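You operate a simulated robot arm through the tools that you are given. There is no shell and no other tool. Be economical: measure what you need, move in short steps, check, and stop when the job is done.

The job below is to be done with a simulated two-armed robot. You get a single attempt, and the scene is never put back.

JOB
Take the cap off the bottle on the side bench and lay it down there.
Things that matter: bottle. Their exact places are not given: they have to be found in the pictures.

The check looks at the end state, three seconds after you hand in, the way a careful person would. Anything else that was tipped, shoved, dropped, spilled or broken makes it a failure. A push-on lid holds only when it is set on centred and level and pressed home; a screw cap is set on level and turned clockwise until tight.

ROBOT AND FRAMES
Two 7-joint arms with two-finger parallel grippers on one trunk, on a base that drives. Base frame: it is fixed to the floor where the robot stands at the start and does not move with it; the origin is under the middle of the robot, x ahead of it, y to its left, z up; the surface under the hand at the start is at about z = 950. Units: mm, degrees, N and s.
The left shoulder is at the start at [50, 209, 1196], the right one opposite. With the tool pointing down near the work surface each hand reaches from about 300 to 920 mm from the robot's upright axis, wherever it stands, measured 20 degrees to its own side. Payload 4.4 kg a hand.
The tool frame of a hand sits at the grasp point between the pads (the TCP): z along the fingers, y along the line on which they close. The tips reach 23 mm beyond it. The gripper opens to 94 mm. The fingers are 38 mm wide and 10 mm thick; the gripper's body (54 by 96 mm) begins 39 mm behind the TCP.
Orientation is that of the tool frame in the base frame, as a unit quaternion [x, y, z, w]. With the fingers straight down and closing along the base's y, the tool's x points along the base's -x, its y along +y and its z along -z.

CONTROLS
- The arms move only by the tool drive_tool. It takes "left_deltas", "right_deltas" or both (then of equal length, played together; a hand with none holds still); each is a list of rows, each a list of 7 numbers: the turn, a rotation vector about the tool's x, y, z in units of 180 degrees (1.0 is 180 degrees), then the shift along the tool's x, y, z in units of 500 mm (1.0 is 500 mm), then the closure in counts, from 0 (fully open) to 255 (shut). In form: [[ax, ay, az, x, y, z, fingers], ...]. A call has 1 to 12 rows; each row is the pose to reach, as a shift and turn from the pose commanded when the call began, along the tool's axes at that moment. A call with a number of a shift or a turn outside -1 to 1 is refused whole. A row lasts 0.2 s, in which the tool goes at most 50 mm and 8.6 degrees; a call with a longer step from one row to the next is refused whole, and so is a gripper value outside its range. A pose out of reach is approached as far as the arm can. The call stops where the force on the tool passes 40 N (or 10 N more than at its start, if that is more) or the arm is blocked; 0.2 s more then pass. Each finger travels about 108 mm/s and halts on what it meets, pressing with about 25 N; the grip force reading is that of the motor and also rises with nothing between the fingers. The clock runs only during rows and for 0.2 s after the last one: add rows that repeat a pose to give the fingers time. The reply holds the time, the measured pose of the TCP, the force on the tool along the base axes, the opening and the grip force, in the units named above and with some noise, with the torque about the TCP (base axes, N m) and any sound that the robot's microphone picked up.
- Cameras (640 x 400 px; columns grow to the right, rows downward): "scene" is now at [145.3, -50.9, 1391.5]; the picture's right is [-0.53, -0.85, 0.00], its down [-0.32, 0.20, -0.93] and it looks along [0.79, -0.49, -0.38] (base axes); focal length 233 px, centre (320, 200). "left" rides on the left gripper at [87, -16, -74] in its tool frame; the picture's right is [0.18, 0.98, 0.00], its down [-0.58, 0.11, -0.81] and it looks along [-0.79, 0.15, 0.59] (tool axes); focal length 243 px, centre (320, 200). "right" rides on the right gripper at [86, 16, -75] in its tool frame; the picture's right is [-0.18, 0.98, 0.00], its down [-0.58, -0.11, -0.81] and it looks along [-0.79, -0.15, 0.59] (tool axes); focal length 243 px, centre (320, 200).
- get_image(camera): a new picture of that camera. No time passes.
- lift_body(by): slides the trunk up (or, below 0, down) by that many mm; the arms and the scene camera ride with it, the base frame stays. It gives what a move gives, with no picture.
- roll_base(legs): drives the robot by 1 to 6 legs, each [ahead, left, turn to the left] in mm, mm and degrees, along the robot's own axes; the way and the turn of a leg run together, so that a leg with both is an arc; at most 1500 mm and 180 degrees a leg. The arms and the cameras ride along, it lands a little off, and it stops where it bumps. It gives what a move gives.
- head_to(pan, tilt): turns the head with the scene camera to pan (to the left, within 80 degrees either way) and tilt (down, from -29 to 69), counted from straight ahead of the robot. It gives what a move gives.
- measure_at(camera, pixels): for up to 12 pixels [column, row] of the newest picture of that camera ("zoom" is the newest enlarged one), the place [x, y, z] in the base frame of the surface seen there, good to about 3 mm. No time passes.
- close_up(camera, box): a new picture of the part [left, top, right, bottom] of that camera's present view, enlarged. No time passes.
- finish_job(): hands the job in; it is judged then, once.

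Work in short steps. Measure before you move; look again where a grasp or a placing could have gone wrong, and mend it. You have 80 turns and 70 pictures in all, those below and enlarged ones among them. Open the grippers and draw the arms clear of the work before you hand the job in, unless the task says otherwise; then end with one line.

The tools are called by a JSON object that holds its "api" and its "payload". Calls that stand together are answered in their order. drive_tool: Moves the arms, as the interface text tells. Its arguments: {"type":"object","properties":{"left_deltas":{"type":"array"},"right_deltas":{"type":"array"}},"required":[]} The other tools are called the same way: lift_body (by) slides the trunk up or down; roll_base (legs) drives the base; head_to (pan, tilt) turns the head that bears the scene camera; get_image (camera) takes a picture; measure_at (camera, pixels) gives the place of the surface under pixels of a picture; close_up (camera, box) takes an enlarged picture of a part of a camera's view; finish_job () hands the job in.

At the start:

```text
time: 0.0
left_position: [509.9, -12.6, 1326.9]
left_orientation: [0.0, 1.0, 0.0, 0.0]
left_force: [0.7, 0.1, 0.1]
left_moment: [-0.03, -0.02, -0.01]
left_grip_width: 94.1
left_finger_force: 0.2
right_position: [408.8, -423.3, 1311.2]
right_orientation: [0.0, 1.0, 0.0, 0.0]
right_force: [-0.2, 0.2, -1.2]
right_moment: [-0.01, -0.01, -0.01]
right_grip_width: 94.2
right_finger_force: 0.1
trunk travel left (down, up): [-275.0, 288.0]
robot x, y, heading: [0.9, -3.1, 0.1]
head pan, tilt: [-32.1, 22.0]
```

scene: 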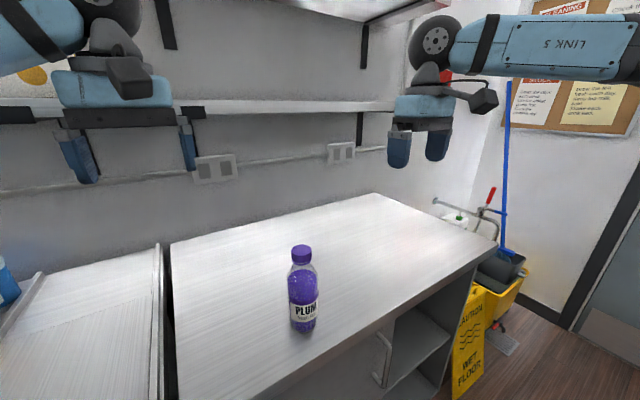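
right: 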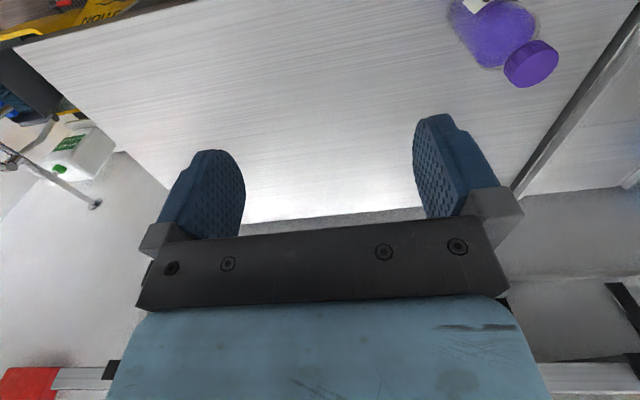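
left: 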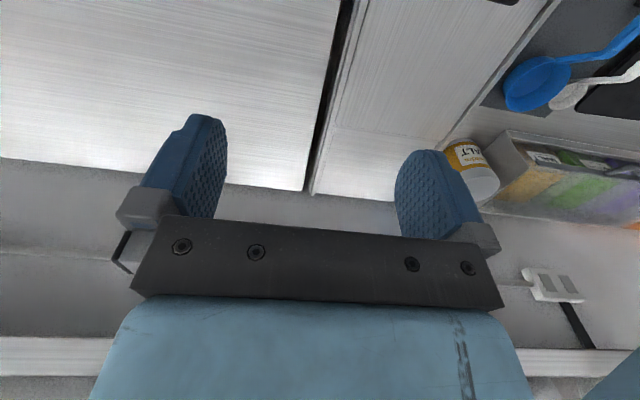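

The purple bottle stands at about (302,290) in the scene picture, cap at (302,255). I take an enlarged view and then measure it.

{"api": "close_up", "payload": {"camera": "scene", "box": [252, 230, 352, 350]}}

{"api": "measure_at", "payload": {"camera": "scene", "pixels": [[302, 248], [302, 257], [302, 275], [303, 295], [303, 320], [305, 345], [240, 290], [380, 250], [330, 320]]}}

```text
3.33 times, centred on (302, 290) of scene
```

zoom: 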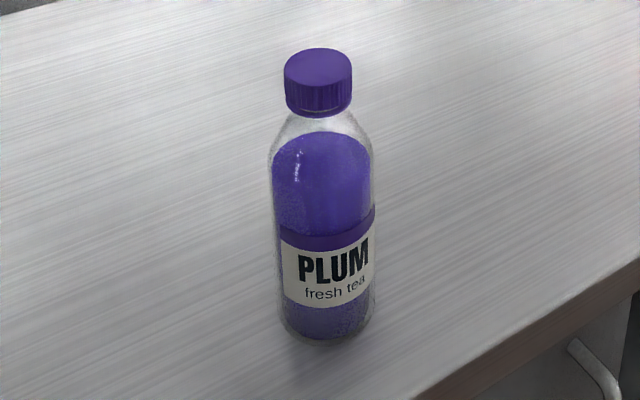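

```text
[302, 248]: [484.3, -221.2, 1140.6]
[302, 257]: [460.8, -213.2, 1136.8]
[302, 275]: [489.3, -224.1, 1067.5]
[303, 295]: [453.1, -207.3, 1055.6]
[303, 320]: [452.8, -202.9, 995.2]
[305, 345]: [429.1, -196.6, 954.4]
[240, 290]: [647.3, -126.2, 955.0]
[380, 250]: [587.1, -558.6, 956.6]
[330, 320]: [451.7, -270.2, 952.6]
```

The cap has a ribbed rim, so it is a screw cap. I measure cap and body edges in the enlarged picture.

{"api": "measure_at", "payload": {"camera": "zoom", "pixels": [[318, 55], [318, 70], [290, 68], [346, 68], [318, 84], [318, 95], [318, 108], [288, 98], [348, 98], [278, 180], [366, 180], [325, 180]]}}

{"api": "measure_at", "payload": {"camera": "scene", "pixels": [[303, 290], [303, 305], [303, 327], [293, 290], [313, 290], [300, 230], [200, 260], [230, 340], [380, 200]]}}

```text
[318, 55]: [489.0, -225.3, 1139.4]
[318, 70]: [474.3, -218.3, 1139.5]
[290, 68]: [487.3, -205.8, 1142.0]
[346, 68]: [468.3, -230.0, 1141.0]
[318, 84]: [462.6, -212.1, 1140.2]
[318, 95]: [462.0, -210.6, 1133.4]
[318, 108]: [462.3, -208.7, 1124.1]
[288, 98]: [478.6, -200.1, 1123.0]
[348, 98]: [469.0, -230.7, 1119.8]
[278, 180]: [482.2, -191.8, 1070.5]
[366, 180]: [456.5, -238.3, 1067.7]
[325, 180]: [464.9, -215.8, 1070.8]
```

```text
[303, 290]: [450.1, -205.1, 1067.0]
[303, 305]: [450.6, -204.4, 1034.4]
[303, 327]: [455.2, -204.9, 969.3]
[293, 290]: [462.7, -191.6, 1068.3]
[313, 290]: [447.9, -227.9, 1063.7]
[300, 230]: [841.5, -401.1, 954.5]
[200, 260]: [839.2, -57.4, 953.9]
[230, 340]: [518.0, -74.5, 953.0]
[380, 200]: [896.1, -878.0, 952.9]
```

The cap axis is at about (476,-219), with the cap at z 1116–1140 and a body radius of about 31. The left hand will hold the body from the front-left, fingers nearly level, and the right hand will unscrew from above. First I turn the left hand while it is high and clear of the bottle.

{"api": "drive_tool", "payload": {"left_deltas": [[0.0148, -0.0358, 0.0193, 0.0165, -0.0271, 0.0176, 0], [0.0296, -0.0716, 0.0386, 0.0331, -0.0542, 0.0353, 0], [0.0445, -0.1075, 0.058, 0.0496, -0.0813, 0.0529, 0], [0.0593, -0.1433, 0.0773, 0.0662, -0.1084, 0.0705, 0], [0.0741, -0.1791, 0.0966, 0.0827, -0.1355, 0.0882, 0], [0.0889, -0.2149, 0.1159, 0.0993, -0.1625, 0.1058, 0], [0.1037, -0.2507, 0.1352, 0.1158, -0.1896, 0.1235, 0], [0.1185, -0.2865, 0.1545, 0.1324, -0.2167, 0.1411, 0], [0.1334, -0.3224, 0.1739, 0.1489, -0.2438, 0.1587, 0], [0.1482, -0.3582, 0.1932, 0.1655, -0.2709, 0.1764, 0], [0.163, -0.394, 0.2125, 0.182, -0.298, 0.194, 0], [0.163, -0.394, 0.2125, 0.182, -0.298, 0.194, 0]]}}

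{"api": "get_image", "payload": {"camera": "scene"}}

```text
time: 2.6
left_position: [419.0, -162.7, 1228.5]
left_orientation: [0.304, 0.732, -0.233, 0.563]
left_force: [-0.2, 0.4, 0.2]
left_moment: [-0.02, 0.01, -0.01]
left_grip_width: 93.9
left_finger_force: 0.0
right_position: [411.1, -423.9, 1309.4]
right_orientation: [-0.001, 1.0, 0.0, 0.0]
right_force: [-0.8, 0.0, -0.7]
right_moment: [0.02, -0.01, 0.01]
right_grip_width: 94.0
right_finger_force: 0.0
trunk travel left (down, up): [-275.0, 288.0]
robot x, y, heading: [-0.6, -0.7, 0.1]
head pan, tilt: [-32.1, 22.0]
```

```text
65 pictures are left
```

scene: 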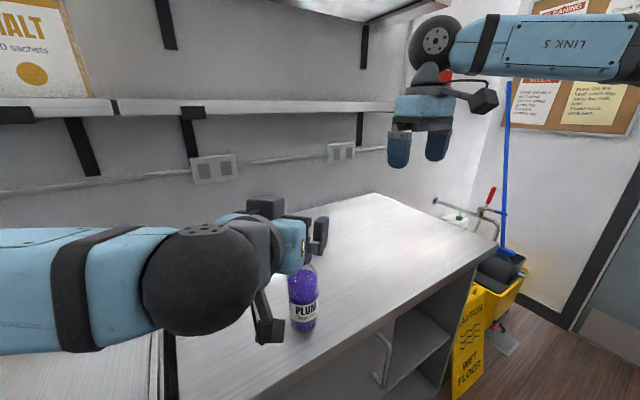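

The hand is turned as planned and clear of the bottle. I lower it straight down to grasp height, still about 80 mm short of the bottle.

{"api": "drive_tool", "payload": {"left_deltas": [[0, 0, 0, 0.082, 0, 0.022, 0], [0, 0, 0, 0.164, 0, 0.044, 0], [0, 0, 0, 0.246, 0, 0.066, 0], [0, 0, 0, 0.328, 0, 0.088, 0], [0, 0, 0, 0.328, 0, 0.088, 0]]}}

{"api": "get_image", "payload": {"camera": "left"}}

{"api": "get_image", "payload": {"camera": "scene"}}

```text
time: 3.8
left_position: [396.6, -171.1, 1111.7]
left_orientation: [0.318, 0.74, -0.232, 0.546]
left_force: [-0.8, -1.0, -0.8]
left_moment: [-0.01, 0.0, 0.03]
left_grip_width: 93.9
left_finger_force: 0.0
left hand out of reach, approached as far as the arm can: row 3, 4, 5
right_position: [406.9, -428.1, 1310.0]
right_orientation: [0.0, 1.0, 0.003, 0.002]
right_force: [-0.9, -1.8, -0.4]
right_moment: [0.04, -0.04, -0.02]
right_grip_width: 93.9
right_finger_force: 0.0
trunk travel left (down, up): [-275.0, 288.0]
robot x, y, heading: [1.4, 1.6, 0.2]
head pan, tilt: [-32.1, 22.0]
```

```text
64 pictures are left
```

left: 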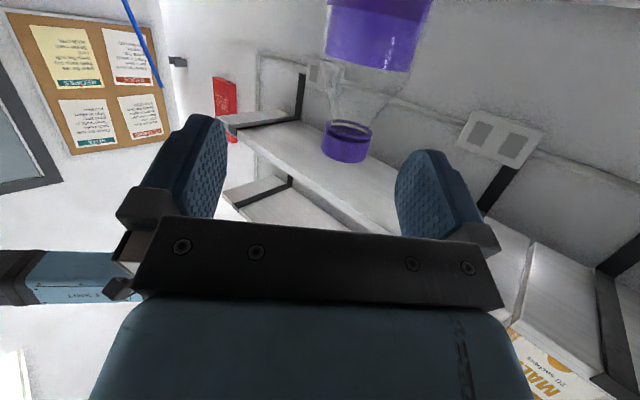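

```text
63 pictures are left
```

scene: 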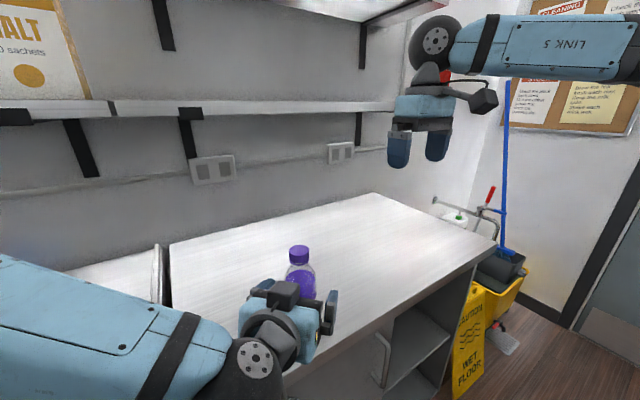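

The arm's fold limit stopped it at z 1112. I go back up to the reachable pose and will use the trunk to lower instead.

{"api": "drive_tool", "payload": {"left_deltas": [[0, 0, 0, -0.082, 0, -0.022, 0], [0, 0, 0, -0.164, 0, -0.044, 0], [0, 0, 0, -0.246, 0, -0.066, 0], [0, 0, 0, -0.246, 0, -0.066, 0]]}}

```text
time: 4.8
left_position: [401.7, -168.2, 1241.0]
left_orientation: [0.303, 0.733, -0.233, 0.563]
left_force: [0.5, -0.4, 0.3]
left_moment: [0.03, 0.0, 0.03]
left_grip_width: 94.0
left_finger_force: 0.1
right_position: [409.7, -423.3, 1309.5]
right_orientation: [0.0, 1.0, 0.0, -0.001]
right_force: [-0.1, 0.4, -0.9]
right_moment: [-0.02, -0.01, -0.02]
right_grip_width: 94.3
right_finger_force: 0.1
trunk travel left (down, up): [-275.0, 288.0]
robot x, y, heading: [3.6, -2.0, -0.1]
head pan, tilt: [-32.1, 22.0]
```

Orientation is restored at z 1241. Now I lower the trunk in two steps.

{"api": "lift_body", "payload": {"by": -100}}

{"api": "get_image", "payload": {"camera": "scene"}}

```text
time: 6.1
left_position: [400.5, -167.2, 1140.5]
left_orientation: [0.304, 0.733, -0.233, 0.562]
left_force: [0.3, -0.2, -0.9]
left_moment: [0.01, 0.0, 0.01]
left_grip_width: 94.0
left_finger_force: 0.0
right_position: [409.2, -423.2, 1210.4]
right_orientation: [0.0, 1.0, 0.0, 0.0]
right_force: [0.4, 0.3, 0.0]
right_moment: [-0.02, -0.05, -0.01]
right_grip_width: 93.9
right_finger_force: 0.1
trunk travel left (down, up): [-175.0, 388.0]
robot x, y, heading: [-0.2, 0.3, -0.0]
head pan, tilt: [-32.1, 22.0]
```

```text
62 pictures are left
```

scene: 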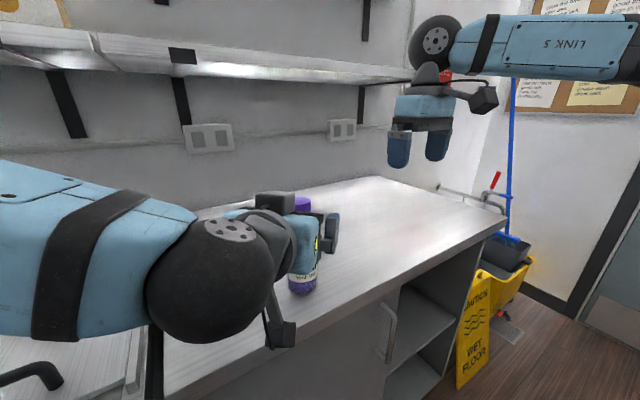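

The wrist ball is big and a dark tap or handle shows at (30,375). I measure these for clearance before lowering further.

{"api": "measure_at", "payload": {"camera": "scene", "pixels": [[30, 372], [55, 380], [5, 382], [205, 335], [210, 290], [280, 340], [60, 330], [20, 330], [170, 385], [60, 365]]}}

{"api": "head_to", "payload": {"pan": 10, "tilt": 45}}

{"api": "get_image", "payload": {"camera": "scene"}}

```text
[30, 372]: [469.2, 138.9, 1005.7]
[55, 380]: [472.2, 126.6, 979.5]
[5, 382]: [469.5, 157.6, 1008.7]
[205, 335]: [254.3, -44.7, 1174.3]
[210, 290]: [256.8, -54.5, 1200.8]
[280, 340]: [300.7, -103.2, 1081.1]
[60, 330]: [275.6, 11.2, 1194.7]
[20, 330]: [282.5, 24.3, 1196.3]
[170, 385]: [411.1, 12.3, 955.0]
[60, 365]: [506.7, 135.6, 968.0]
```

```text
time: 7.2
left_position: [399.9, -168.2, 1141.1]
left_orientation: [0.303, 0.733, -0.233, 0.563]
left_force: [0.4, 0.9, -0.6]
left_moment: [-0.01, -0.01, -0.04]
left_grip_width: 94.2
left_finger_force: 0.0
right_position: [410.7, -423.7, 1210.4]
right_orientation: [0.0, 1.0, 0.0, 0.0]
right_force: [-0.8, 0.0, 0.9]
right_moment: [0.02, 0.02, 0.01]
right_grip_width: 93.9
right_finger_force: 0.0
trunk travel left (down, up): [-175.0, 388.0]
robot x, y, heading: [3.4, 1.2, 0.3]
head pan, tilt: [10.0, 45.0]
```

```text
61 pictures are left
```

scene: 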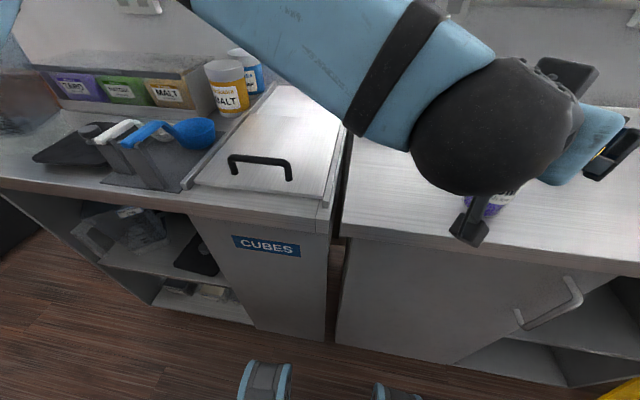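

The forearm runs up-left over the other bench. I measure its height and that of the things under it.

{"api": "measure_at", "payload": {"camera": "scene", "pixels": [[260, 55], [320, 100], [220, 20], [350, 125], [400, 60], [440, 185], [225, 68], [260, 160], [235, 88], [350, 240], [470, 235]]}}

{"api": "head_to", "payload": {"pan": 40, "tilt": 10}}

{"api": "get_image", "payload": {"camera": "scene"}}

```text
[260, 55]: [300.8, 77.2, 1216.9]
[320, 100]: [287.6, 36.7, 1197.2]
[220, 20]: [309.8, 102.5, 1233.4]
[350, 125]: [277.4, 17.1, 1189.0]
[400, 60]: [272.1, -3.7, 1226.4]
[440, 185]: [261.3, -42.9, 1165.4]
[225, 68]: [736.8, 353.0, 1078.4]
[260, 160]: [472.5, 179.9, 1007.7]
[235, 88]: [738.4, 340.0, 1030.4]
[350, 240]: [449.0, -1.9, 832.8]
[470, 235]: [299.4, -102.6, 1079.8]
```

```text
time: 8.2
left_position: [399.9, -167.4, 1140.8]
left_orientation: [0.303, 0.732, -0.233, 0.564]
left_force: [-0.4, 0.2, 0.5]
left_moment: [-0.03, -0.01, 0.02]
left_grip_width: 94.1
left_finger_force: 0.1
right_position: [409.9, -423.3, 1211.0]
right_orientation: [0.0, 1.0, 0.0, 0.0]
right_force: [0.5, 0.6, 0.2]
right_moment: [0.0, 0.03, 0.03]
right_grip_width: 94.0
right_finger_force: 0.1
trunk travel left (down, up): [-175.0, 388.0]
robot x, y, heading: [-2.5, 1.4, 0.2]
head pan, tilt: [40.0, 10.0]
```

```text
60 pictures are left
```

scene: 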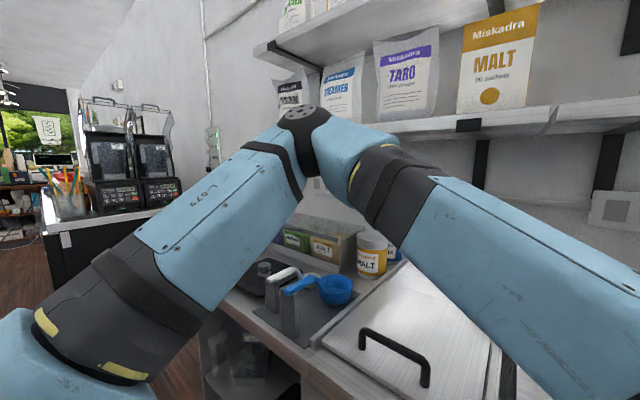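

The elbow is high. I check its clearance to the shelf and the bins below.

{"api": "measure_at", "payload": {"camera": "scene", "pixels": [[305, 115], [315, 160], [345, 165], [440, 280], [285, 170], [370, 240], [335, 285], [420, 125]]}}

```text
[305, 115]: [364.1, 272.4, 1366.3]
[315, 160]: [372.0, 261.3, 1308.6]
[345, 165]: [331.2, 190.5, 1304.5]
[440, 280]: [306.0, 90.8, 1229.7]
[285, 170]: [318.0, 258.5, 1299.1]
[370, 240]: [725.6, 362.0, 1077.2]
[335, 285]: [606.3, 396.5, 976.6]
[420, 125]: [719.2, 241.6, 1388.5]
```

There is ample clearance everywhere. I lower the trunk another 85 mm and look back at the bottle.

{"api": "lift_body", "payload": {"by": -85}}

{"api": "head_to", "payload": {"pan": -25, "tilt": 30}}

{"api": "get_image", "payload": {"camera": "scene"}}

{"api": "get_image", "payload": {"camera": "left"}}

{"api": "get_image", "payload": {"camera": "right"}}

```text
time: 9.4
left_position: [400.8, -166.9, 1054.2]
left_orientation: [0.303, 0.733, -0.233, 0.563]
left_force: [0.3, 0.0, 0.9]
left_moment: [-0.04, -0.03, -0.01]
left_grip_width: 94.0
left_finger_force: 0.0
right_position: [410.4, -423.3, 1125.7]
right_orientation: [0.001, 1.0, 0.0, 0.0]
right_force: [0.5, 0.6, 1.0]
right_moment: [-0.01, -0.03, 0.01]
right_grip_width: 93.9
right_finger_force: 0.3
trunk travel left (down, up): [-90.0, 473.0]
robot x, y, heading: [-3.2, -0.8, -0.1]
head pan, tilt: [40.0, 10.0]
```

```text
time: 10.8
left_position: [400.2, -167.1, 1056.4]
left_orientation: [0.304, 0.733, -0.233, 0.562]
left_force: [0.0, 0.5, -0.3]
left_moment: [0.04, -0.01, -0.01]
left_grip_width: 93.8
left_finger_force: 0.1
right_position: [410.3, -423.7, 1125.2]
right_orientation: [0.0, 1.0, -0.001, 0.0]
right_force: [0.5, 0.9, -0.1]
right_moment: [0.01, 0.02, 0.0]
right_grip_width: 94.0
right_finger_force: 0.0
trunk travel left (down, up): [-90.0, 473.0]
robot x, y, heading: [1.1, -2.3, -0.1]
head pan, tilt: [-25.0, 30.0]
```

```text
59 pictures are left
```

scene: 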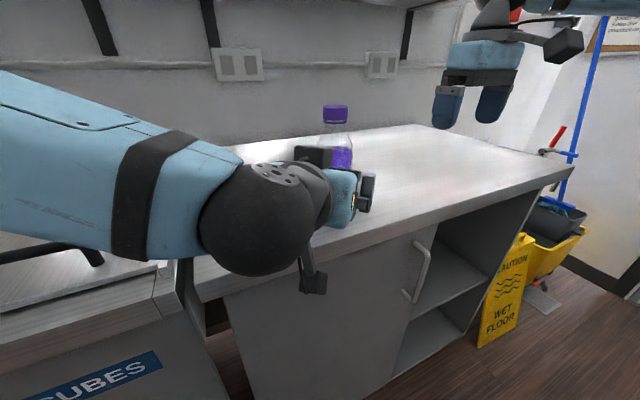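

```text
58 pictures are left
```

left: 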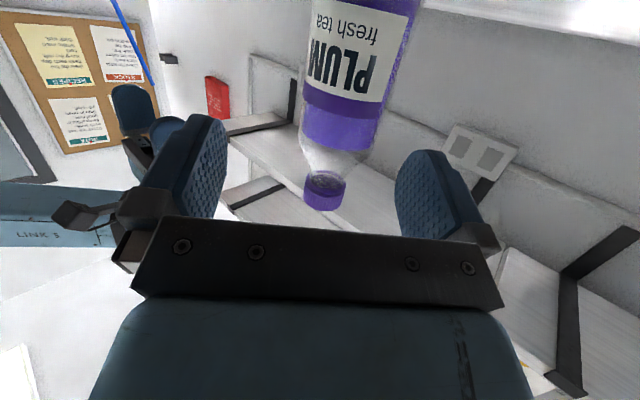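

```text
57 pictures are left
```

right: 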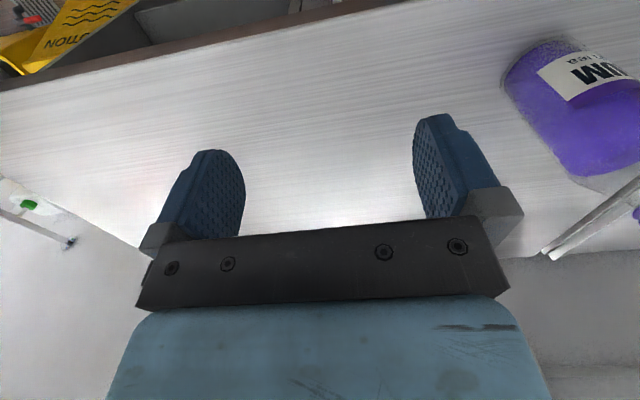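

I verify the bottle's place once more from both cameras (cap at (335,113) in the scene picture, bottle at (345,120) in the left one).

{"api": "measure_at", "payload": {"camera": "left", "pixels": [[310, 110], [340, 115], [372, 118], [325, 195], [308, 195], [343, 195]]}}

{"api": "measure_at", "payload": {"camera": "scene", "pixels": [[335, 106], [335, 115], [325, 113], [346, 113]]}}

```text
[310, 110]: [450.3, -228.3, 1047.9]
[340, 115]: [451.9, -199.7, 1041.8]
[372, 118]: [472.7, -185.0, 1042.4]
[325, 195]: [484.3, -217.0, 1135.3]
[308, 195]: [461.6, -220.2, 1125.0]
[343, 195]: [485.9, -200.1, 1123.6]
```

```text
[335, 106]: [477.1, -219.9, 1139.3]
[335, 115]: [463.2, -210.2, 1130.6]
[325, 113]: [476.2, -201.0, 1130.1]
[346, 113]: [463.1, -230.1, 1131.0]
```

The measurements agree on an axis at about (476,-218). I shift sideways first, then advance around the bottle with the fingers open.

{"api": "drive_tool", "payload": {"left_deltas": [[0, 0, 0, -0.01, 0.034, 0, 0], [0, 0, 0, -0.02, 0.034, 0.04, 0], [0, 0, 0, -0.02, 0.034, 0.08, 0], [0, 0, 0, -0.02, 0.034, 0.12, 0], [0, 0, 0, -0.02, 0.034, 0.16, 0], [0, 0, 0, -0.02, 0.034, 0.16, 0]]}}

{"api": "get_image", "payload": {"camera": "left"}}

{"api": "get_image", "payload": {"camera": "scene"}}

```text
time: 12.2
left_position: [468.7, -213.0, 1046.4]
left_orientation: [0.303, 0.733, -0.233, 0.563]
left_force: [-1.1, 0.2, 0.9]
left_moment: [0.01, -0.02, 0.0]
left_grip_width: 93.9
left_finger_force: 0.0
right_position: [410.2, -423.5, 1125.5]
right_orientation: [0.0, 1.0, -0.001, 0.0]
right_force: [-0.3, 0.5, -0.9]
right_moment: [-0.02, 0.01, 0.02]
right_grip_width: 93.8
right_finger_force: 0.0
trunk travel left (down, up): [-90.0, 473.0]
robot x, y, heading: [-2.2, -5.7, 0.0]
head pan, tilt: [-25.0, 30.0]
```

```text
56 pictures are left
```

left: 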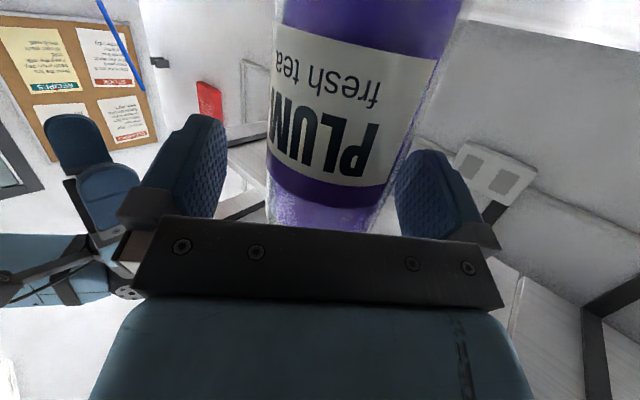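

```text
55 pictures are left
```

scene: 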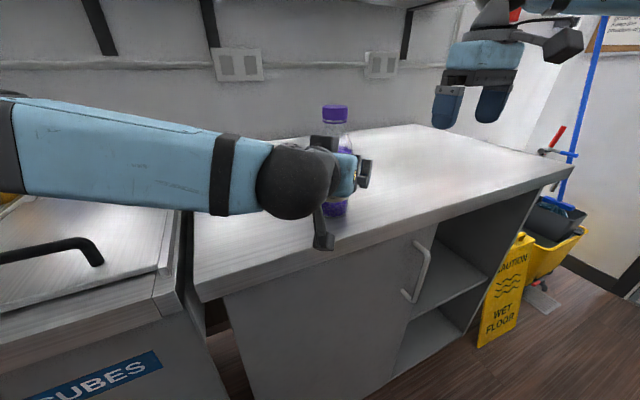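

The bottle stands between the fingers, lateral offset about 2 mm. I close in stages: nearly to contact first, then grip.

{"api": "drive_tool", "payload": {"left_deltas": [[0, 0, 0, 0, 0, 0, 40], [0, 0, 0, 0, 0, 0, 72], [0, 0, 0, 0, 0, 0, 72]]}}

{"api": "get_image", "payload": {"camera": "left"}}

```text
time: 13.0
left_position: [467.0, -212.9, 1044.8]
left_orientation: [0.304, 0.732, -0.234, 0.563]
left_force: [0.3, -1.0, -0.2]
left_moment: [0.0, 0.02, -0.02]
left_grip_width: 67.5
left_finger_force: 0.0
right_position: [410.7, -423.4, 1125.5]
right_orientation: [0.0, 1.0, 0.0, 0.0]
right_force: [-0.6, 0.3, -0.2]
right_moment: [-0.04, 0.02, 0.05]
right_grip_width: 94.1
right_finger_force: 0.0
trunk travel left (down, up): [-90.0, 473.0]
robot x, y, heading: [4.9, -0.6, -0.1]
head pan, tilt: [-25.0, 30.0]
```

```text
54 pictures are left
```

left: 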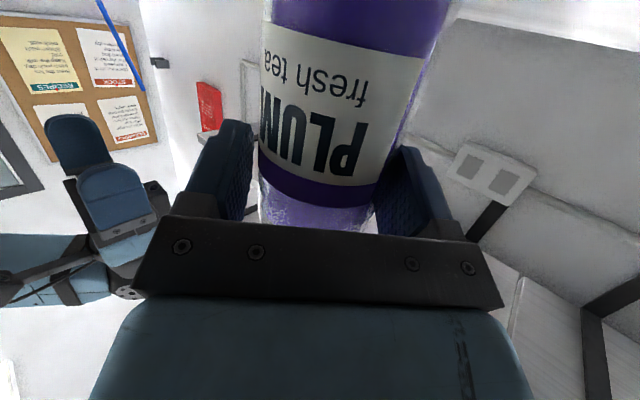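

The right pad seems to be touching first. I shift the hand 3 mm to its +y to centre it and then close.

{"api": "drive_tool", "payload": {"left_deltas": [[0, 0, 0, 0, 0.005, 0, 72], [0, 0, 0, 0, 0.005, 0, 80], [0, 0, 0, 0, 0.005, 0, 88], [0, 0, 0, 0, 0.005, 0, 100], [0, 0, 0, 0, 0.005, 0, 150], [0, 0, 0, 0, 0.005, 0, 255], [0, 0, 0, 0, 0.005, 0, 255]]}}

{"api": "get_image", "payload": {"camera": "left"}}

{"api": "get_image", "payload": {"camera": "scene"}}

```text
time: 14.6
left_position: [469.0, -211.4, 1045.4]
left_orientation: [0.304, 0.733, -0.233, 0.563]
left_force: [-1.8, 0.0, -0.8]
left_moment: [0.03, 0.06, -0.05]
left_grip_width: 62.9
left_finger_force: 24.3
right_position: [409.1, -425.0, 1125.5]
right_orientation: [0.0, 1.0, 0.0, 0.0]
right_force: [-0.9, 0.1, 0.2]
right_moment: [0.02, -0.02, 0.01]
right_grip_width: 93.9
right_finger_force: 0.1
trunk travel left (down, up): [-90.0, 473.0]
robot x, y, heading: [0.1, -0.1, -0.2]
head pan, tilt: [-25.0, 30.0]
```

```text
53 pictures are left
```

left: 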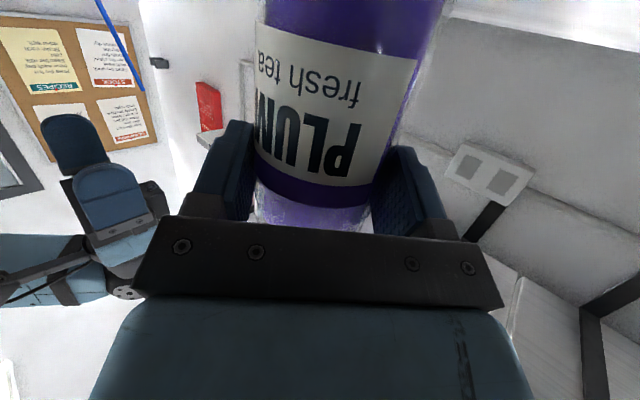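

```text
52 pictures are left
```

scene: 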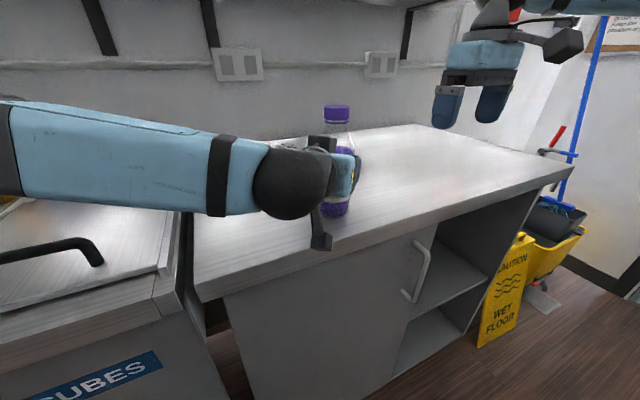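

The body is gripped at 62.9 mm with 24 N, and the bottle stands upright. I measure the cap again for the right hand.

{"api": "close_up", "payload": {"camera": "scene", "box": [297, 90, 377, 140]}}

```text
8.00 times, centred on (337, 115) of scene
```

zoom: 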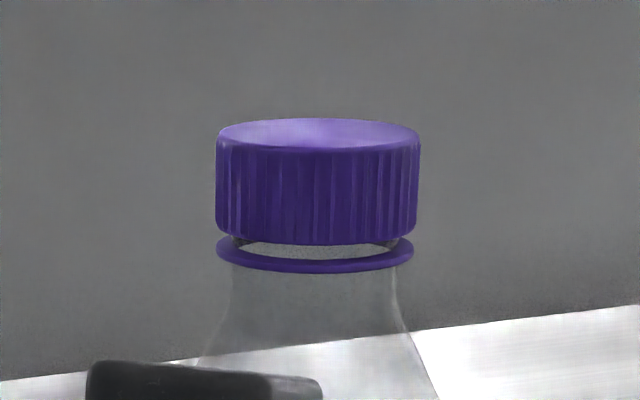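

The cap has a tamper ring below it, so the first turn will take more torque. I measure the cap's edges.

{"api": "measure_at", "payload": {"camera": "zoom", "pixels": [[320, 122], [320, 145], [235, 132], [405, 132], [320, 160], [320, 235], [222, 190], [414, 190], [320, 265], [270, 200], [370, 200]]}}

```text
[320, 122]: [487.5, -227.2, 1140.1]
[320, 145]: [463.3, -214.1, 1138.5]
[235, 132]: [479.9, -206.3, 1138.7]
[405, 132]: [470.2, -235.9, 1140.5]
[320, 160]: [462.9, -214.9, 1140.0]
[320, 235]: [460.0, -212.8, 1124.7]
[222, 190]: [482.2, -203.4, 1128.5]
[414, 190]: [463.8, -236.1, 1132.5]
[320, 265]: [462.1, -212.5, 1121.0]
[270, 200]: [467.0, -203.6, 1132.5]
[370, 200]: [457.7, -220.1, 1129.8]
```

Cap centre is about (475,-221), z 1125–1140. I raise the right hand and carry it over the cap, turning it 85° clockwise (seen from above) to wind up for unscrewing.

{"api": "drive_tool", "payload": {"right_deltas": [[0, 0, 0, 0, 0, -0.095, 0], [0, 0, 0, 0, 0, -0.19, 0], [0, 0, 0.047, -0.013, 0.0404, -0.21, 0], [0, 0, 0.094, -0.026, 0.0808, -0.21, 0], [0, 0, 0.141, -0.039, 0.1212, -0.21, 0], [0, 0, 0.188, -0.052, 0.1616, -0.21, 0], [0, 0, 0.235, -0.065, 0.202, -0.21, 0], [0, 0, 0.282, -0.078, 0.2424, -0.21, 0], [0, 0, 0.329, -0.091, 0.2828, -0.21, 0], [0, 0, 0.376, -0.104, 0.3232, -0.21, 0], [0, 0, 0.423, -0.117, 0.3636, -0.21, 0], [0, 0, 0.47, -0.13, 0.404, -0.21, 0]]}}

{"api": "get_image", "payload": {"camera": "scene"}}

{"api": "get_image", "payload": {"camera": "right"}}

```text
time: 17.2
left_position: [470.2, -211.2, 1043.7]
left_orientation: [0.302, 0.733, -0.232, 0.564]
left_force: [2.0, -0.4, 1.0]
left_moment: [0.05, -0.14, -0.04]
left_grip_width: 62.8
left_finger_force: 24.7
right_position: [475.1, -220.5, 1231.0]
right_orientation: [0.673, 0.739, 0.0, 0.0]
right_force: [0.0, 0.2, 0.6]
right_moment: [-0.01, -0.01, 0.01]
right_grip_width: 94.0
right_finger_force: 0.1
trunk travel left (down, up): [-90.0, 473.0]
robot x, y, heading: [0.1, -0.5, -0.1]
head pan, tilt: [-25.0, 30.0]
```

```text
50 pictures are left
```

scene: 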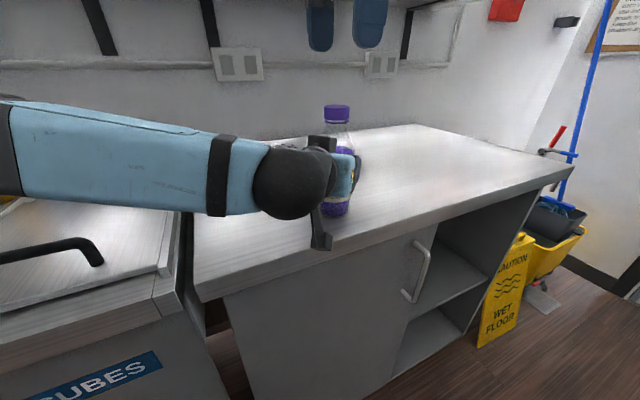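

```text
49 pictures are left
```

right: 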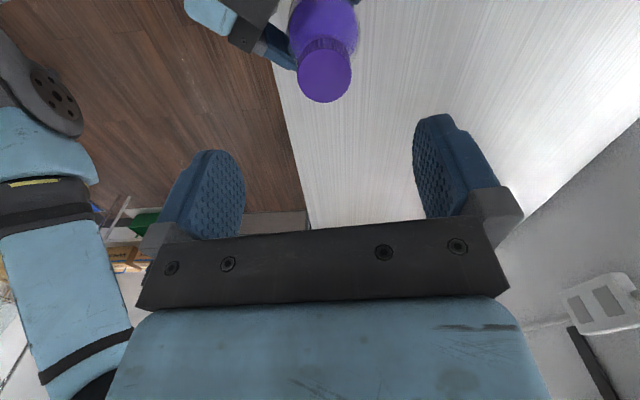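

The right hand is over the cap. I lower it 81 mm so the tips sit beside the cap just above the ring.

{"api": "drive_tool", "payload": {"right_deltas": [[0, 0, 0, 0, 0, 0.06, 0], [0, 0, 0, 0, 0, 0.12, 0], [0, 0, 0, 0, 0, 0.162, 60], [0, 0, 0, 0, 0, 0.162, 100], [0, 0, 0, 0, 0, 0.162, 100]]}}

{"api": "get_image", "payload": {"camera": "right"}}

{"api": "close_up", "payload": {"camera": "scene", "box": [277, 60, 397, 140]}}

```text
time: 18.4
left_position: [469.3, -211.3, 1044.5]
left_orientation: [0.304, 0.732, -0.233, 0.563]
left_force: [0.2, 1.5, 0.1]
left_moment: [0.06, -0.06, -0.02]
left_grip_width: 62.8
left_finger_force: 25.0
right_position: [474.8, -223.7, 1148.1]
right_orientation: [0.673, 0.74, 0.0, 0.0]
right_force: [0.1, 0.2, 0.6]
right_moment: [0.01, -0.04, 0.01]
right_grip_width: 57.0
right_finger_force: 0.0
trunk travel left (down, up): [-90.0, 473.0]
robot x, y, heading: [-2.4, 4.8, 0.0]
head pan, tilt: [-25.0, 30.0]
```

```text
48 pictures are left
```

right: 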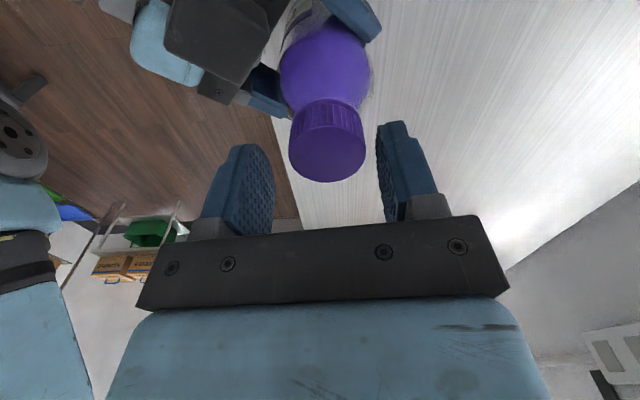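

```text
5.00 times, centred on (337, 100) of scene
```

zoom: 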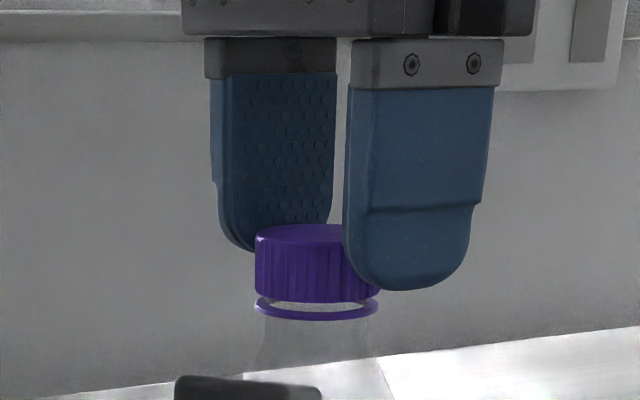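

The tips straddle the cap well, just above the ring. I shift 2 mm along +y and close on the cap.

{"api": "drive_tool", "payload": {"right_deltas": [[0, 0, 0, 0.004, 0, 0, 110], [0, 0, 0, 0.004, 0, 0, 140], [0, 0, 0, 0.004, 0, 0, 160], [0, 0, 0, 0.004, 0, 0, 255], [0, 0, 0, 0.004, 0, 0, 255]]}}

{"api": "get_image", "payload": {"camera": "right"}}

{"api": "close_up", "payload": {"camera": "scene", "box": [277, 60, 397, 140]}}

```text
time: 19.6
left_position: [467.7, -212.3, 1045.0]
left_orientation: [0.305, 0.732, -0.234, 0.563]
left_force: [-21.4, -2.9, 2.3]
left_moment: [0.41, -1.06, -0.18]
left_grip_width: 63.0
left_finger_force: 24.8
right_position: [475.1, -221.6, 1149.5]
right_orientation: [0.673, 0.74, 0.001, 0.0]
right_force: [18.6, 2.6, -0.5]
right_moment: [-0.01, -0.57, -0.04]
right_grip_width: 35.2
right_finger_force: 25.0
trunk travel left (down, up): [-90.0, 473.0]
robot x, y, heading: [-1.3, 1.4, 0.1]
head pan, tilt: [-25.0, 30.0]
```

```text
46 pictures are left
```

right: 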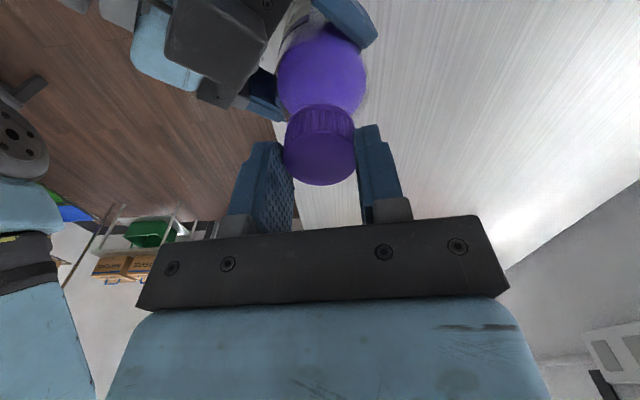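

```text
5.00 times, centred on (337, 100) of scene
```

zoom: 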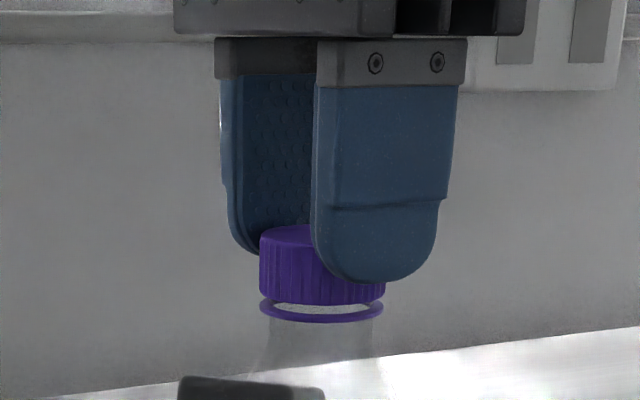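

The cap is gripped at 35 mm, but the hand feels an 18 N side push along +X. I ease the hand 2 mm that way (its +y).

{"api": "drive_tool", "payload": {"right_deltas": [[0, 0, 0, 0, 0.002, 0, 255], [0, 0, 0, 0, 0.004, 0, 255], [0, 0, 0, 0, 0.004, 0, 255]]}}

```text
time: 20.4
left_position: [467.7, -210.6, 1044.6]
left_orientation: [0.304, 0.732, -0.233, 0.563]
left_force: [-15.4, -5.5, 2.8]
left_moment: [0.22, -0.76, -0.13]
left_grip_width: 62.9
left_finger_force: 24.7
right_position: [475.9, -220.3, 1148.3]
right_orientation: [0.672, 0.74, 0.0, 0.001]
right_force: [13.7, 3.5, 0.2]
right_moment: [0.03, -0.32, -0.04]
right_grip_width: 34.9
right_finger_force: 25.1
trunk travel left (down, up): [-90.0, 473.0]
robot x, y, heading: [1.3, -1.5, 0.2]
head pan, tilt: [-25.0, 30.0]
```

Two mm took off 5 N. I ease another 4 mm.

{"api": "drive_tool", "payload": {"right_deltas": [[0, 0, 0, -0.001, 0.004, 0, 255], [0, 0, 0, -0.002, 0.008, 0, 255], [0, 0, 0, -0.002, 0.008, 0, 255]]}}

```text
time: 21.2
left_position: [471.5, -209.8, 1044.5]
left_orientation: [0.302, 0.733, -0.232, 0.563]
left_force: [11.4, -8.5, -0.4]
left_moment: [0.31, 0.23, 0.09]
left_grip_width: 62.8
left_finger_force: 25.0
right_position: [480.9, -219.9, 1147.3]
right_orientation: [0.672, 0.74, -0.001, 0.0]
right_force: [-9.2, 9.0, 1.1]
right_moment: [0.47, 0.53, 0.0]
right_grip_width: 35.6
right_finger_force: 24.6
trunk travel left (down, up): [-90.0, 473.0]
robot x, y, heading: [-1.3, 0.5, 0.2]
head pan, tilt: [-25.0, 30.0]
```

Slight overshoot: I correct back about 1.5 mm each way, and begin turning counterclockwise (negative about tool z), 34° first.

{"api": "drive_tool", "payload": {"right_deltas": [[0, 0, 0, 0.003, -0.003, 0, 255], [0, 0, -0.04, 0.003, -0.003, 0, 255], [0, 0, -0.08, 0.003, -0.003, 0, 255], [0, 0, -0.12, 0.003, -0.003, 0, 255], [0, 0, -0.16, 0.003, -0.003, 0, 255], [0, 0, -0.19, 0.003, -0.003, 0, 255]]}}

{"api": "close_up", "payload": {"camera": "scene", "box": [277, 60, 397, 140]}}

{"api": "get_image", "payload": {"camera": "left"}}

```text
time: 22.6
left_position: [470.0, -210.6, 1044.6]
left_orientation: [0.303, 0.733, -0.232, 0.563]
left_force: [0.9, 17.3, 0.1]
left_moment: [-0.86, 0.18, 0.15]
left_grip_width: 62.8
left_finger_force: 25.1
right_position: [478.9, -219.9, 1149.1]
right_orientation: [0.425, 0.905, 0.0, -0.001]
right_force: [-2.4, -15.6, 0.7]
right_moment: [-0.46, 0.04, 0.0]
right_grip_width: 35.5
right_finger_force: 25.3
trunk travel left (down, up): [-90.0, 473.0]
robot x, y, heading: [0.4, -3.1, -0.0]
head pan, tilt: [-25.0, 30.0]
```

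```text
5.00 times, centred on (337, 100) of scene
```

zoom: 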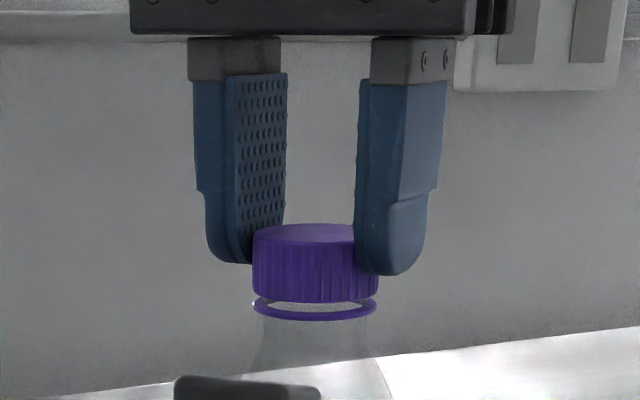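

```text
43 pictures are left
```

left: 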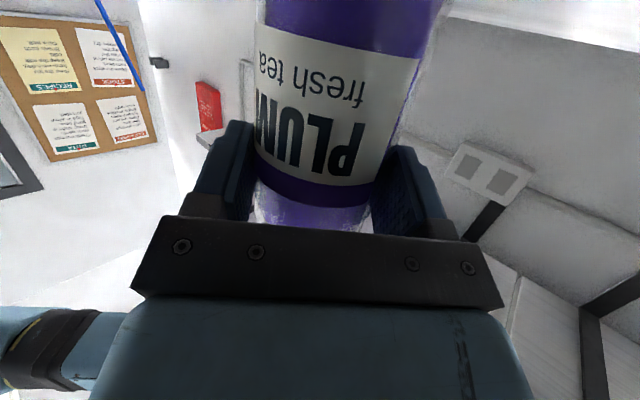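

The bottle did not turn in the left hand and the torque is low. I correct 3 mm for the side force and keep turning, with a slight lift.

{"api": "drive_tool", "payload": {"right_deltas": [[0, 0, 0, -0.004, -0.0046, 0, 255], [0, 0, -0.045, -0.004, -0.0046, 0, 255], [0, 0, -0.09, -0.004, -0.0046, 0, 255], [0, 0, -0.135, -0.004, -0.0046, -0.0005, 255], [0, 0, -0.18, -0.004, -0.0046, -0.0005, 255], [0, 0, -0.225, -0.004, -0.0046, -0.001, 255], [0, 0, -0.27, -0.004, -0.0046, -0.001, 255], [0, 0, -0.315, -0.004, -0.0046, -0.0015, 255], [0, 0, -0.36, -0.004, -0.0046, -0.0015, 255], [0, 0, -0.405, -0.004, -0.0046, -0.002, 255], [0, 0, -0.45, -0.004, -0.0046, -0.002, 255]]}}

{"api": "close_up", "payload": {"camera": "scene", "box": [277, 60, 397, 140]}}

```text
time: 25.0
left_position: [469.4, -211.2, 1044.4]
left_orientation: [0.305, 0.732, -0.234, 0.563]
left_force: [-14.2, -17.7, 1.1]
left_moment: [0.9, -0.69, -0.32]
left_grip_width: 62.8
left_finger_force: 24.7
right_position: [478.3, -221.7, 1150.2]
right_orientation: [-0.266, 0.964, 0.0, -0.001]
right_force: [13.6, 17.0, -0.2]
right_moment: [0.66, -0.62, -0.03]
right_grip_width: 35.5
right_finger_force: 25.0
trunk travel left (down, up): [-90.0, 473.0]
robot x, y, heading: [1.6, 0.6, -0.1]
head pan, tilt: [-25.0, 30.0]
```

```text
5.00 times, centred on (337, 100) of scene
```

zoom: 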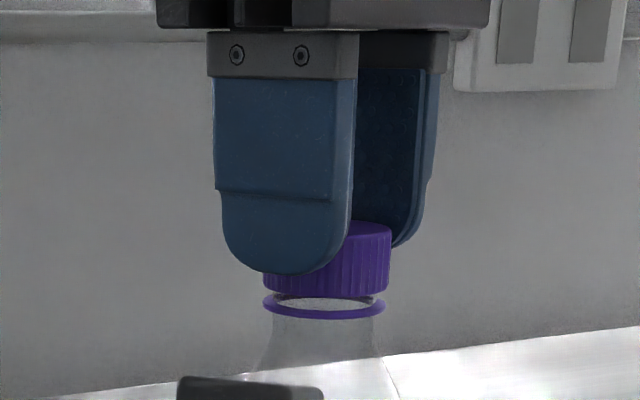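

The cap has risen a little above the ring, so it is unscrewing. I correct for the side force and turn another 80°.

{"api": "drive_tool", "payload": {"right_deltas": [[0, 0, 0, -0.0046, 0.003, 0, 255], [0, 0, -0.045, -0.0046, 0.003, 0, 255], [0, 0, -0.09, -0.0046, 0.003, -0.0005, 255], [0, 0, -0.135, -0.0046, 0.003, -0.0005, 255], [0, 0, -0.18, -0.0046, 0.003, -0.001, 255], [0, 0, -0.225, -0.0046, 0.003, -0.001, 255], [0, 0, -0.27, -0.0046, 0.003, -0.0015, 255], [0, 0, -0.315, -0.0046, 0.003, -0.0015, 255], [0, 0, -0.36, -0.0046, 0.003, -0.002, 255], [0, 0, -0.405, -0.0046, 0.003, -0.002, 255], [0, 0, -0.45, -0.0046, 0.003, -0.0025, 255]]}}

{"api": "close_up", "payload": {"camera": "scene", "box": [277, 60, 397, 140]}}

```text
time: 26.4
left_position: [465.1, -212.1, 1042.8]
left_orientation: [0.31, 0.731, -0.233, 0.561]
left_force: [-14.4, 3.6, 0.4]
left_moment: [-0.06, -1.57, 0.22]
left_grip_width: 63.6
left_finger_force: 25.7
right_position: [451.4, -200.3, 1156.6]
right_orientation: [-0.564, 0.826, -0.003, 0.001]
right_force: [13.6, -1.8, 6.1]
right_moment: [0.04, 0.2, -0.1]
right_grip_width: 32.1
right_finger_force: 23.6
right hand out of reach, approached as far as the arm can: row 6, 7
trunk travel left (down, up): [-90.0, 473.0]
robot x, y, heading: [-3.9, 0.1, -0.4]
head pan, tilt: [-25.0, 30.0]
stopped in row 7 (left hand): the force on the tool passed its limit at 51 N (the readings are from after the stop); the commanded pose is now the measured one
```

```text
5.00 times, centred on (337, 100) of scene
```

zoom: 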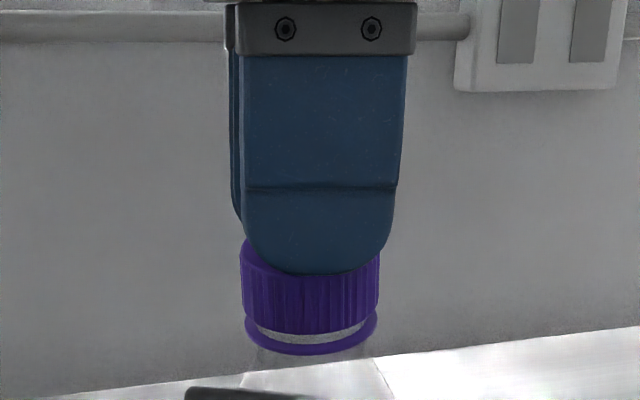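

The right hand hit a reach limit at about −65° and pulled sideways. I look at the whole scene before doing anything.

{"api": "get_image", "payload": {"camera": "scene"}}

{"api": "get_image", "payload": {"camera": "left"}}

{"api": "get_image", "payload": {"camera": "right"}}

```text
40 pictures are left
```

scene: 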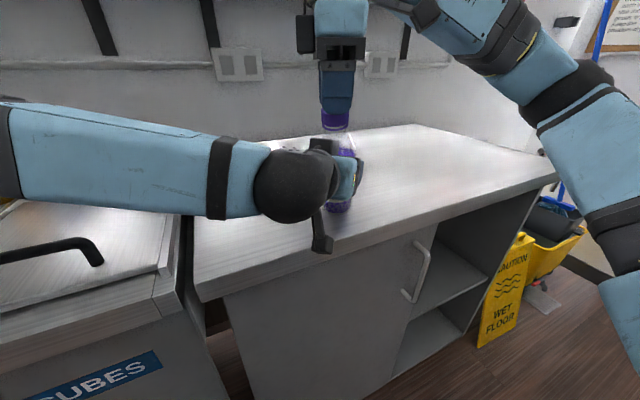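

```text
39 pictures are left
```

left: 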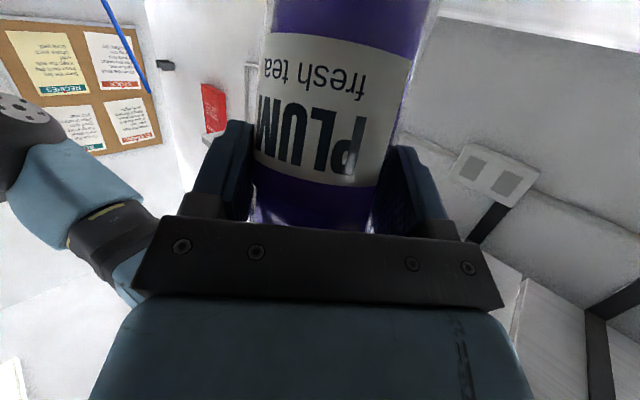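

```text
38 pictures are left
```

right: 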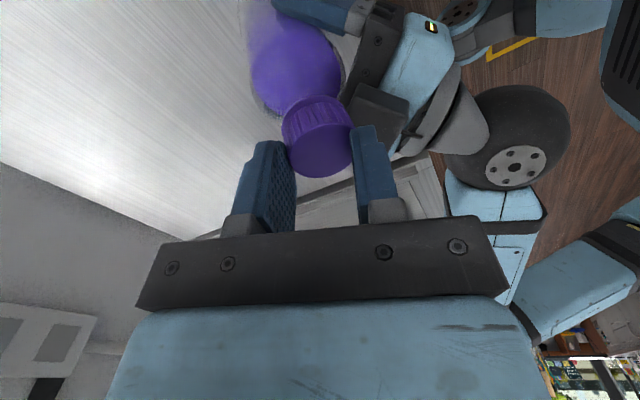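

The bottle is leaning toward the robot in the left grip, but still held. I measure the cap's present position before pushing it back upright.

{"api": "measure_at", "payload": {"camera": "zoom", "pixels": [[245, 300], [312, 310], [375, 290], [265, 330], [312, 350], [365, 330], [252, 250]]}}

{"api": "close_up", "payload": {"camera": "scene", "box": [267, 90, 427, 230]}}

```text
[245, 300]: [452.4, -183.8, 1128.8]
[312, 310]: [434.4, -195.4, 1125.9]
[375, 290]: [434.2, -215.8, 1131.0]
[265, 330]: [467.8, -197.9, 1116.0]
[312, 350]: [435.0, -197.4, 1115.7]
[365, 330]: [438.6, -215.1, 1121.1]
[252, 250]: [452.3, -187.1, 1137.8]
```

```text
2.86 times, centred on (347, 160) of scene
```

zoom: 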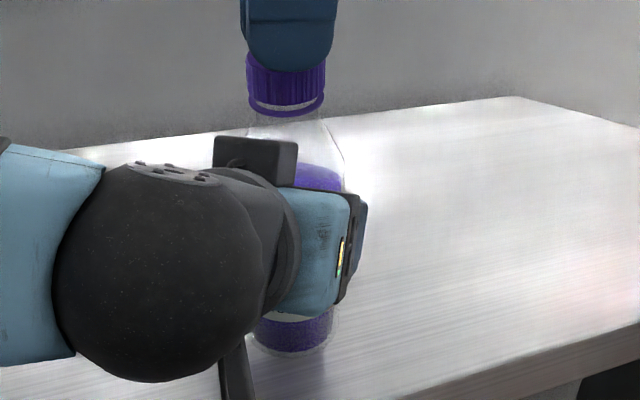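

The cap centre is now about (449,-201), a lean of about 20° pivoting in the left pads. I push the cap back toward (477,-220) with the right hand, turning slightly back from the joint limit.

{"api": "drive_tool", "payload": {"right_deltas": [[0, 0, 0.012, 0.003, -0.013, 0, 255], [0, 0, 0.024, 0.006, -0.026, 0, 255], [0, 0, 0.036, 0.009, -0.039, 0, 255], [0, 0, 0.048, 0.012, -0.052, 0, 255], [0, 0, 0.06, 0.015, -0.066, 0, 255], [0, 0, 0.06, 0.015, -0.066, 0, 255]]}}

{"api": "close_up", "payload": {"camera": "scene", "box": [267, 70, 427, 230]}}

{"api": "get_image", "payload": {"camera": "left"}}

```text
time: 27.8
left_position: [466.1, -210.0, 1044.4]
left_orientation: [0.306, 0.731, -0.233, 0.563]
left_force: [-2.4, 2.0, 3.2]
left_moment: [-0.26, -0.2, 0.03]
left_grip_width: 62.4
left_finger_force: 25.3
right_position: [477.0, -219.1, 1160.3]
right_orientation: [-0.484, 0.875, -0.003, 0.003]
right_force: [1.4, -2.8, 20.2]
right_moment: [-0.03, 0.27, -0.02]
right_grip_width: 12.7
right_finger_force: 25.1
trunk travel left (down, up): [-90.0, 473.0]
robot x, y, heading: [3.3, -0.3, 0.1]
head pan, tilt: [-25.0, 30.0]
stopped in row 6 (right hand): the force on the tool passed its limit at 44 N (the readings are from after the stop); the commanded pose is now the measured one
```

```text
2.50 times, centred on (347, 150) of scene
```

zoom: 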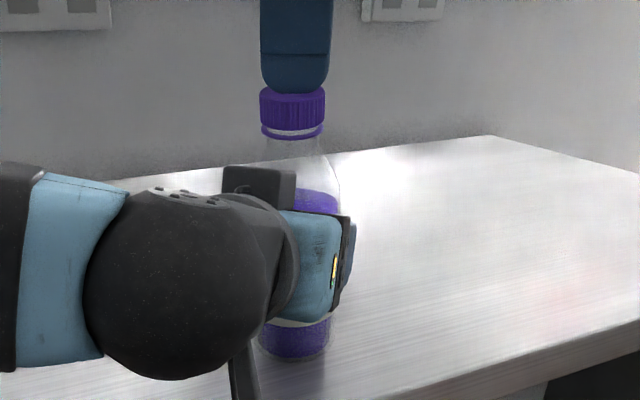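

```text
35 pictures are left
```

left: 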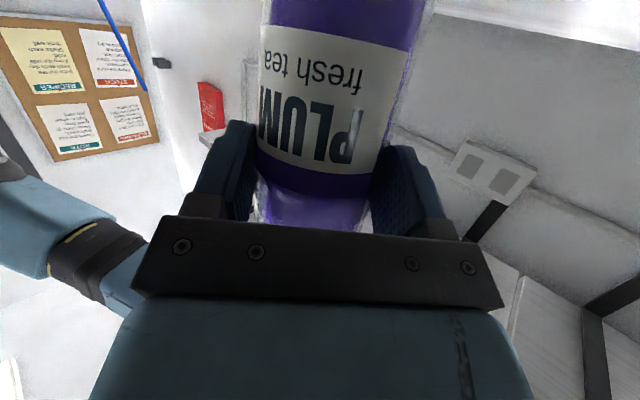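

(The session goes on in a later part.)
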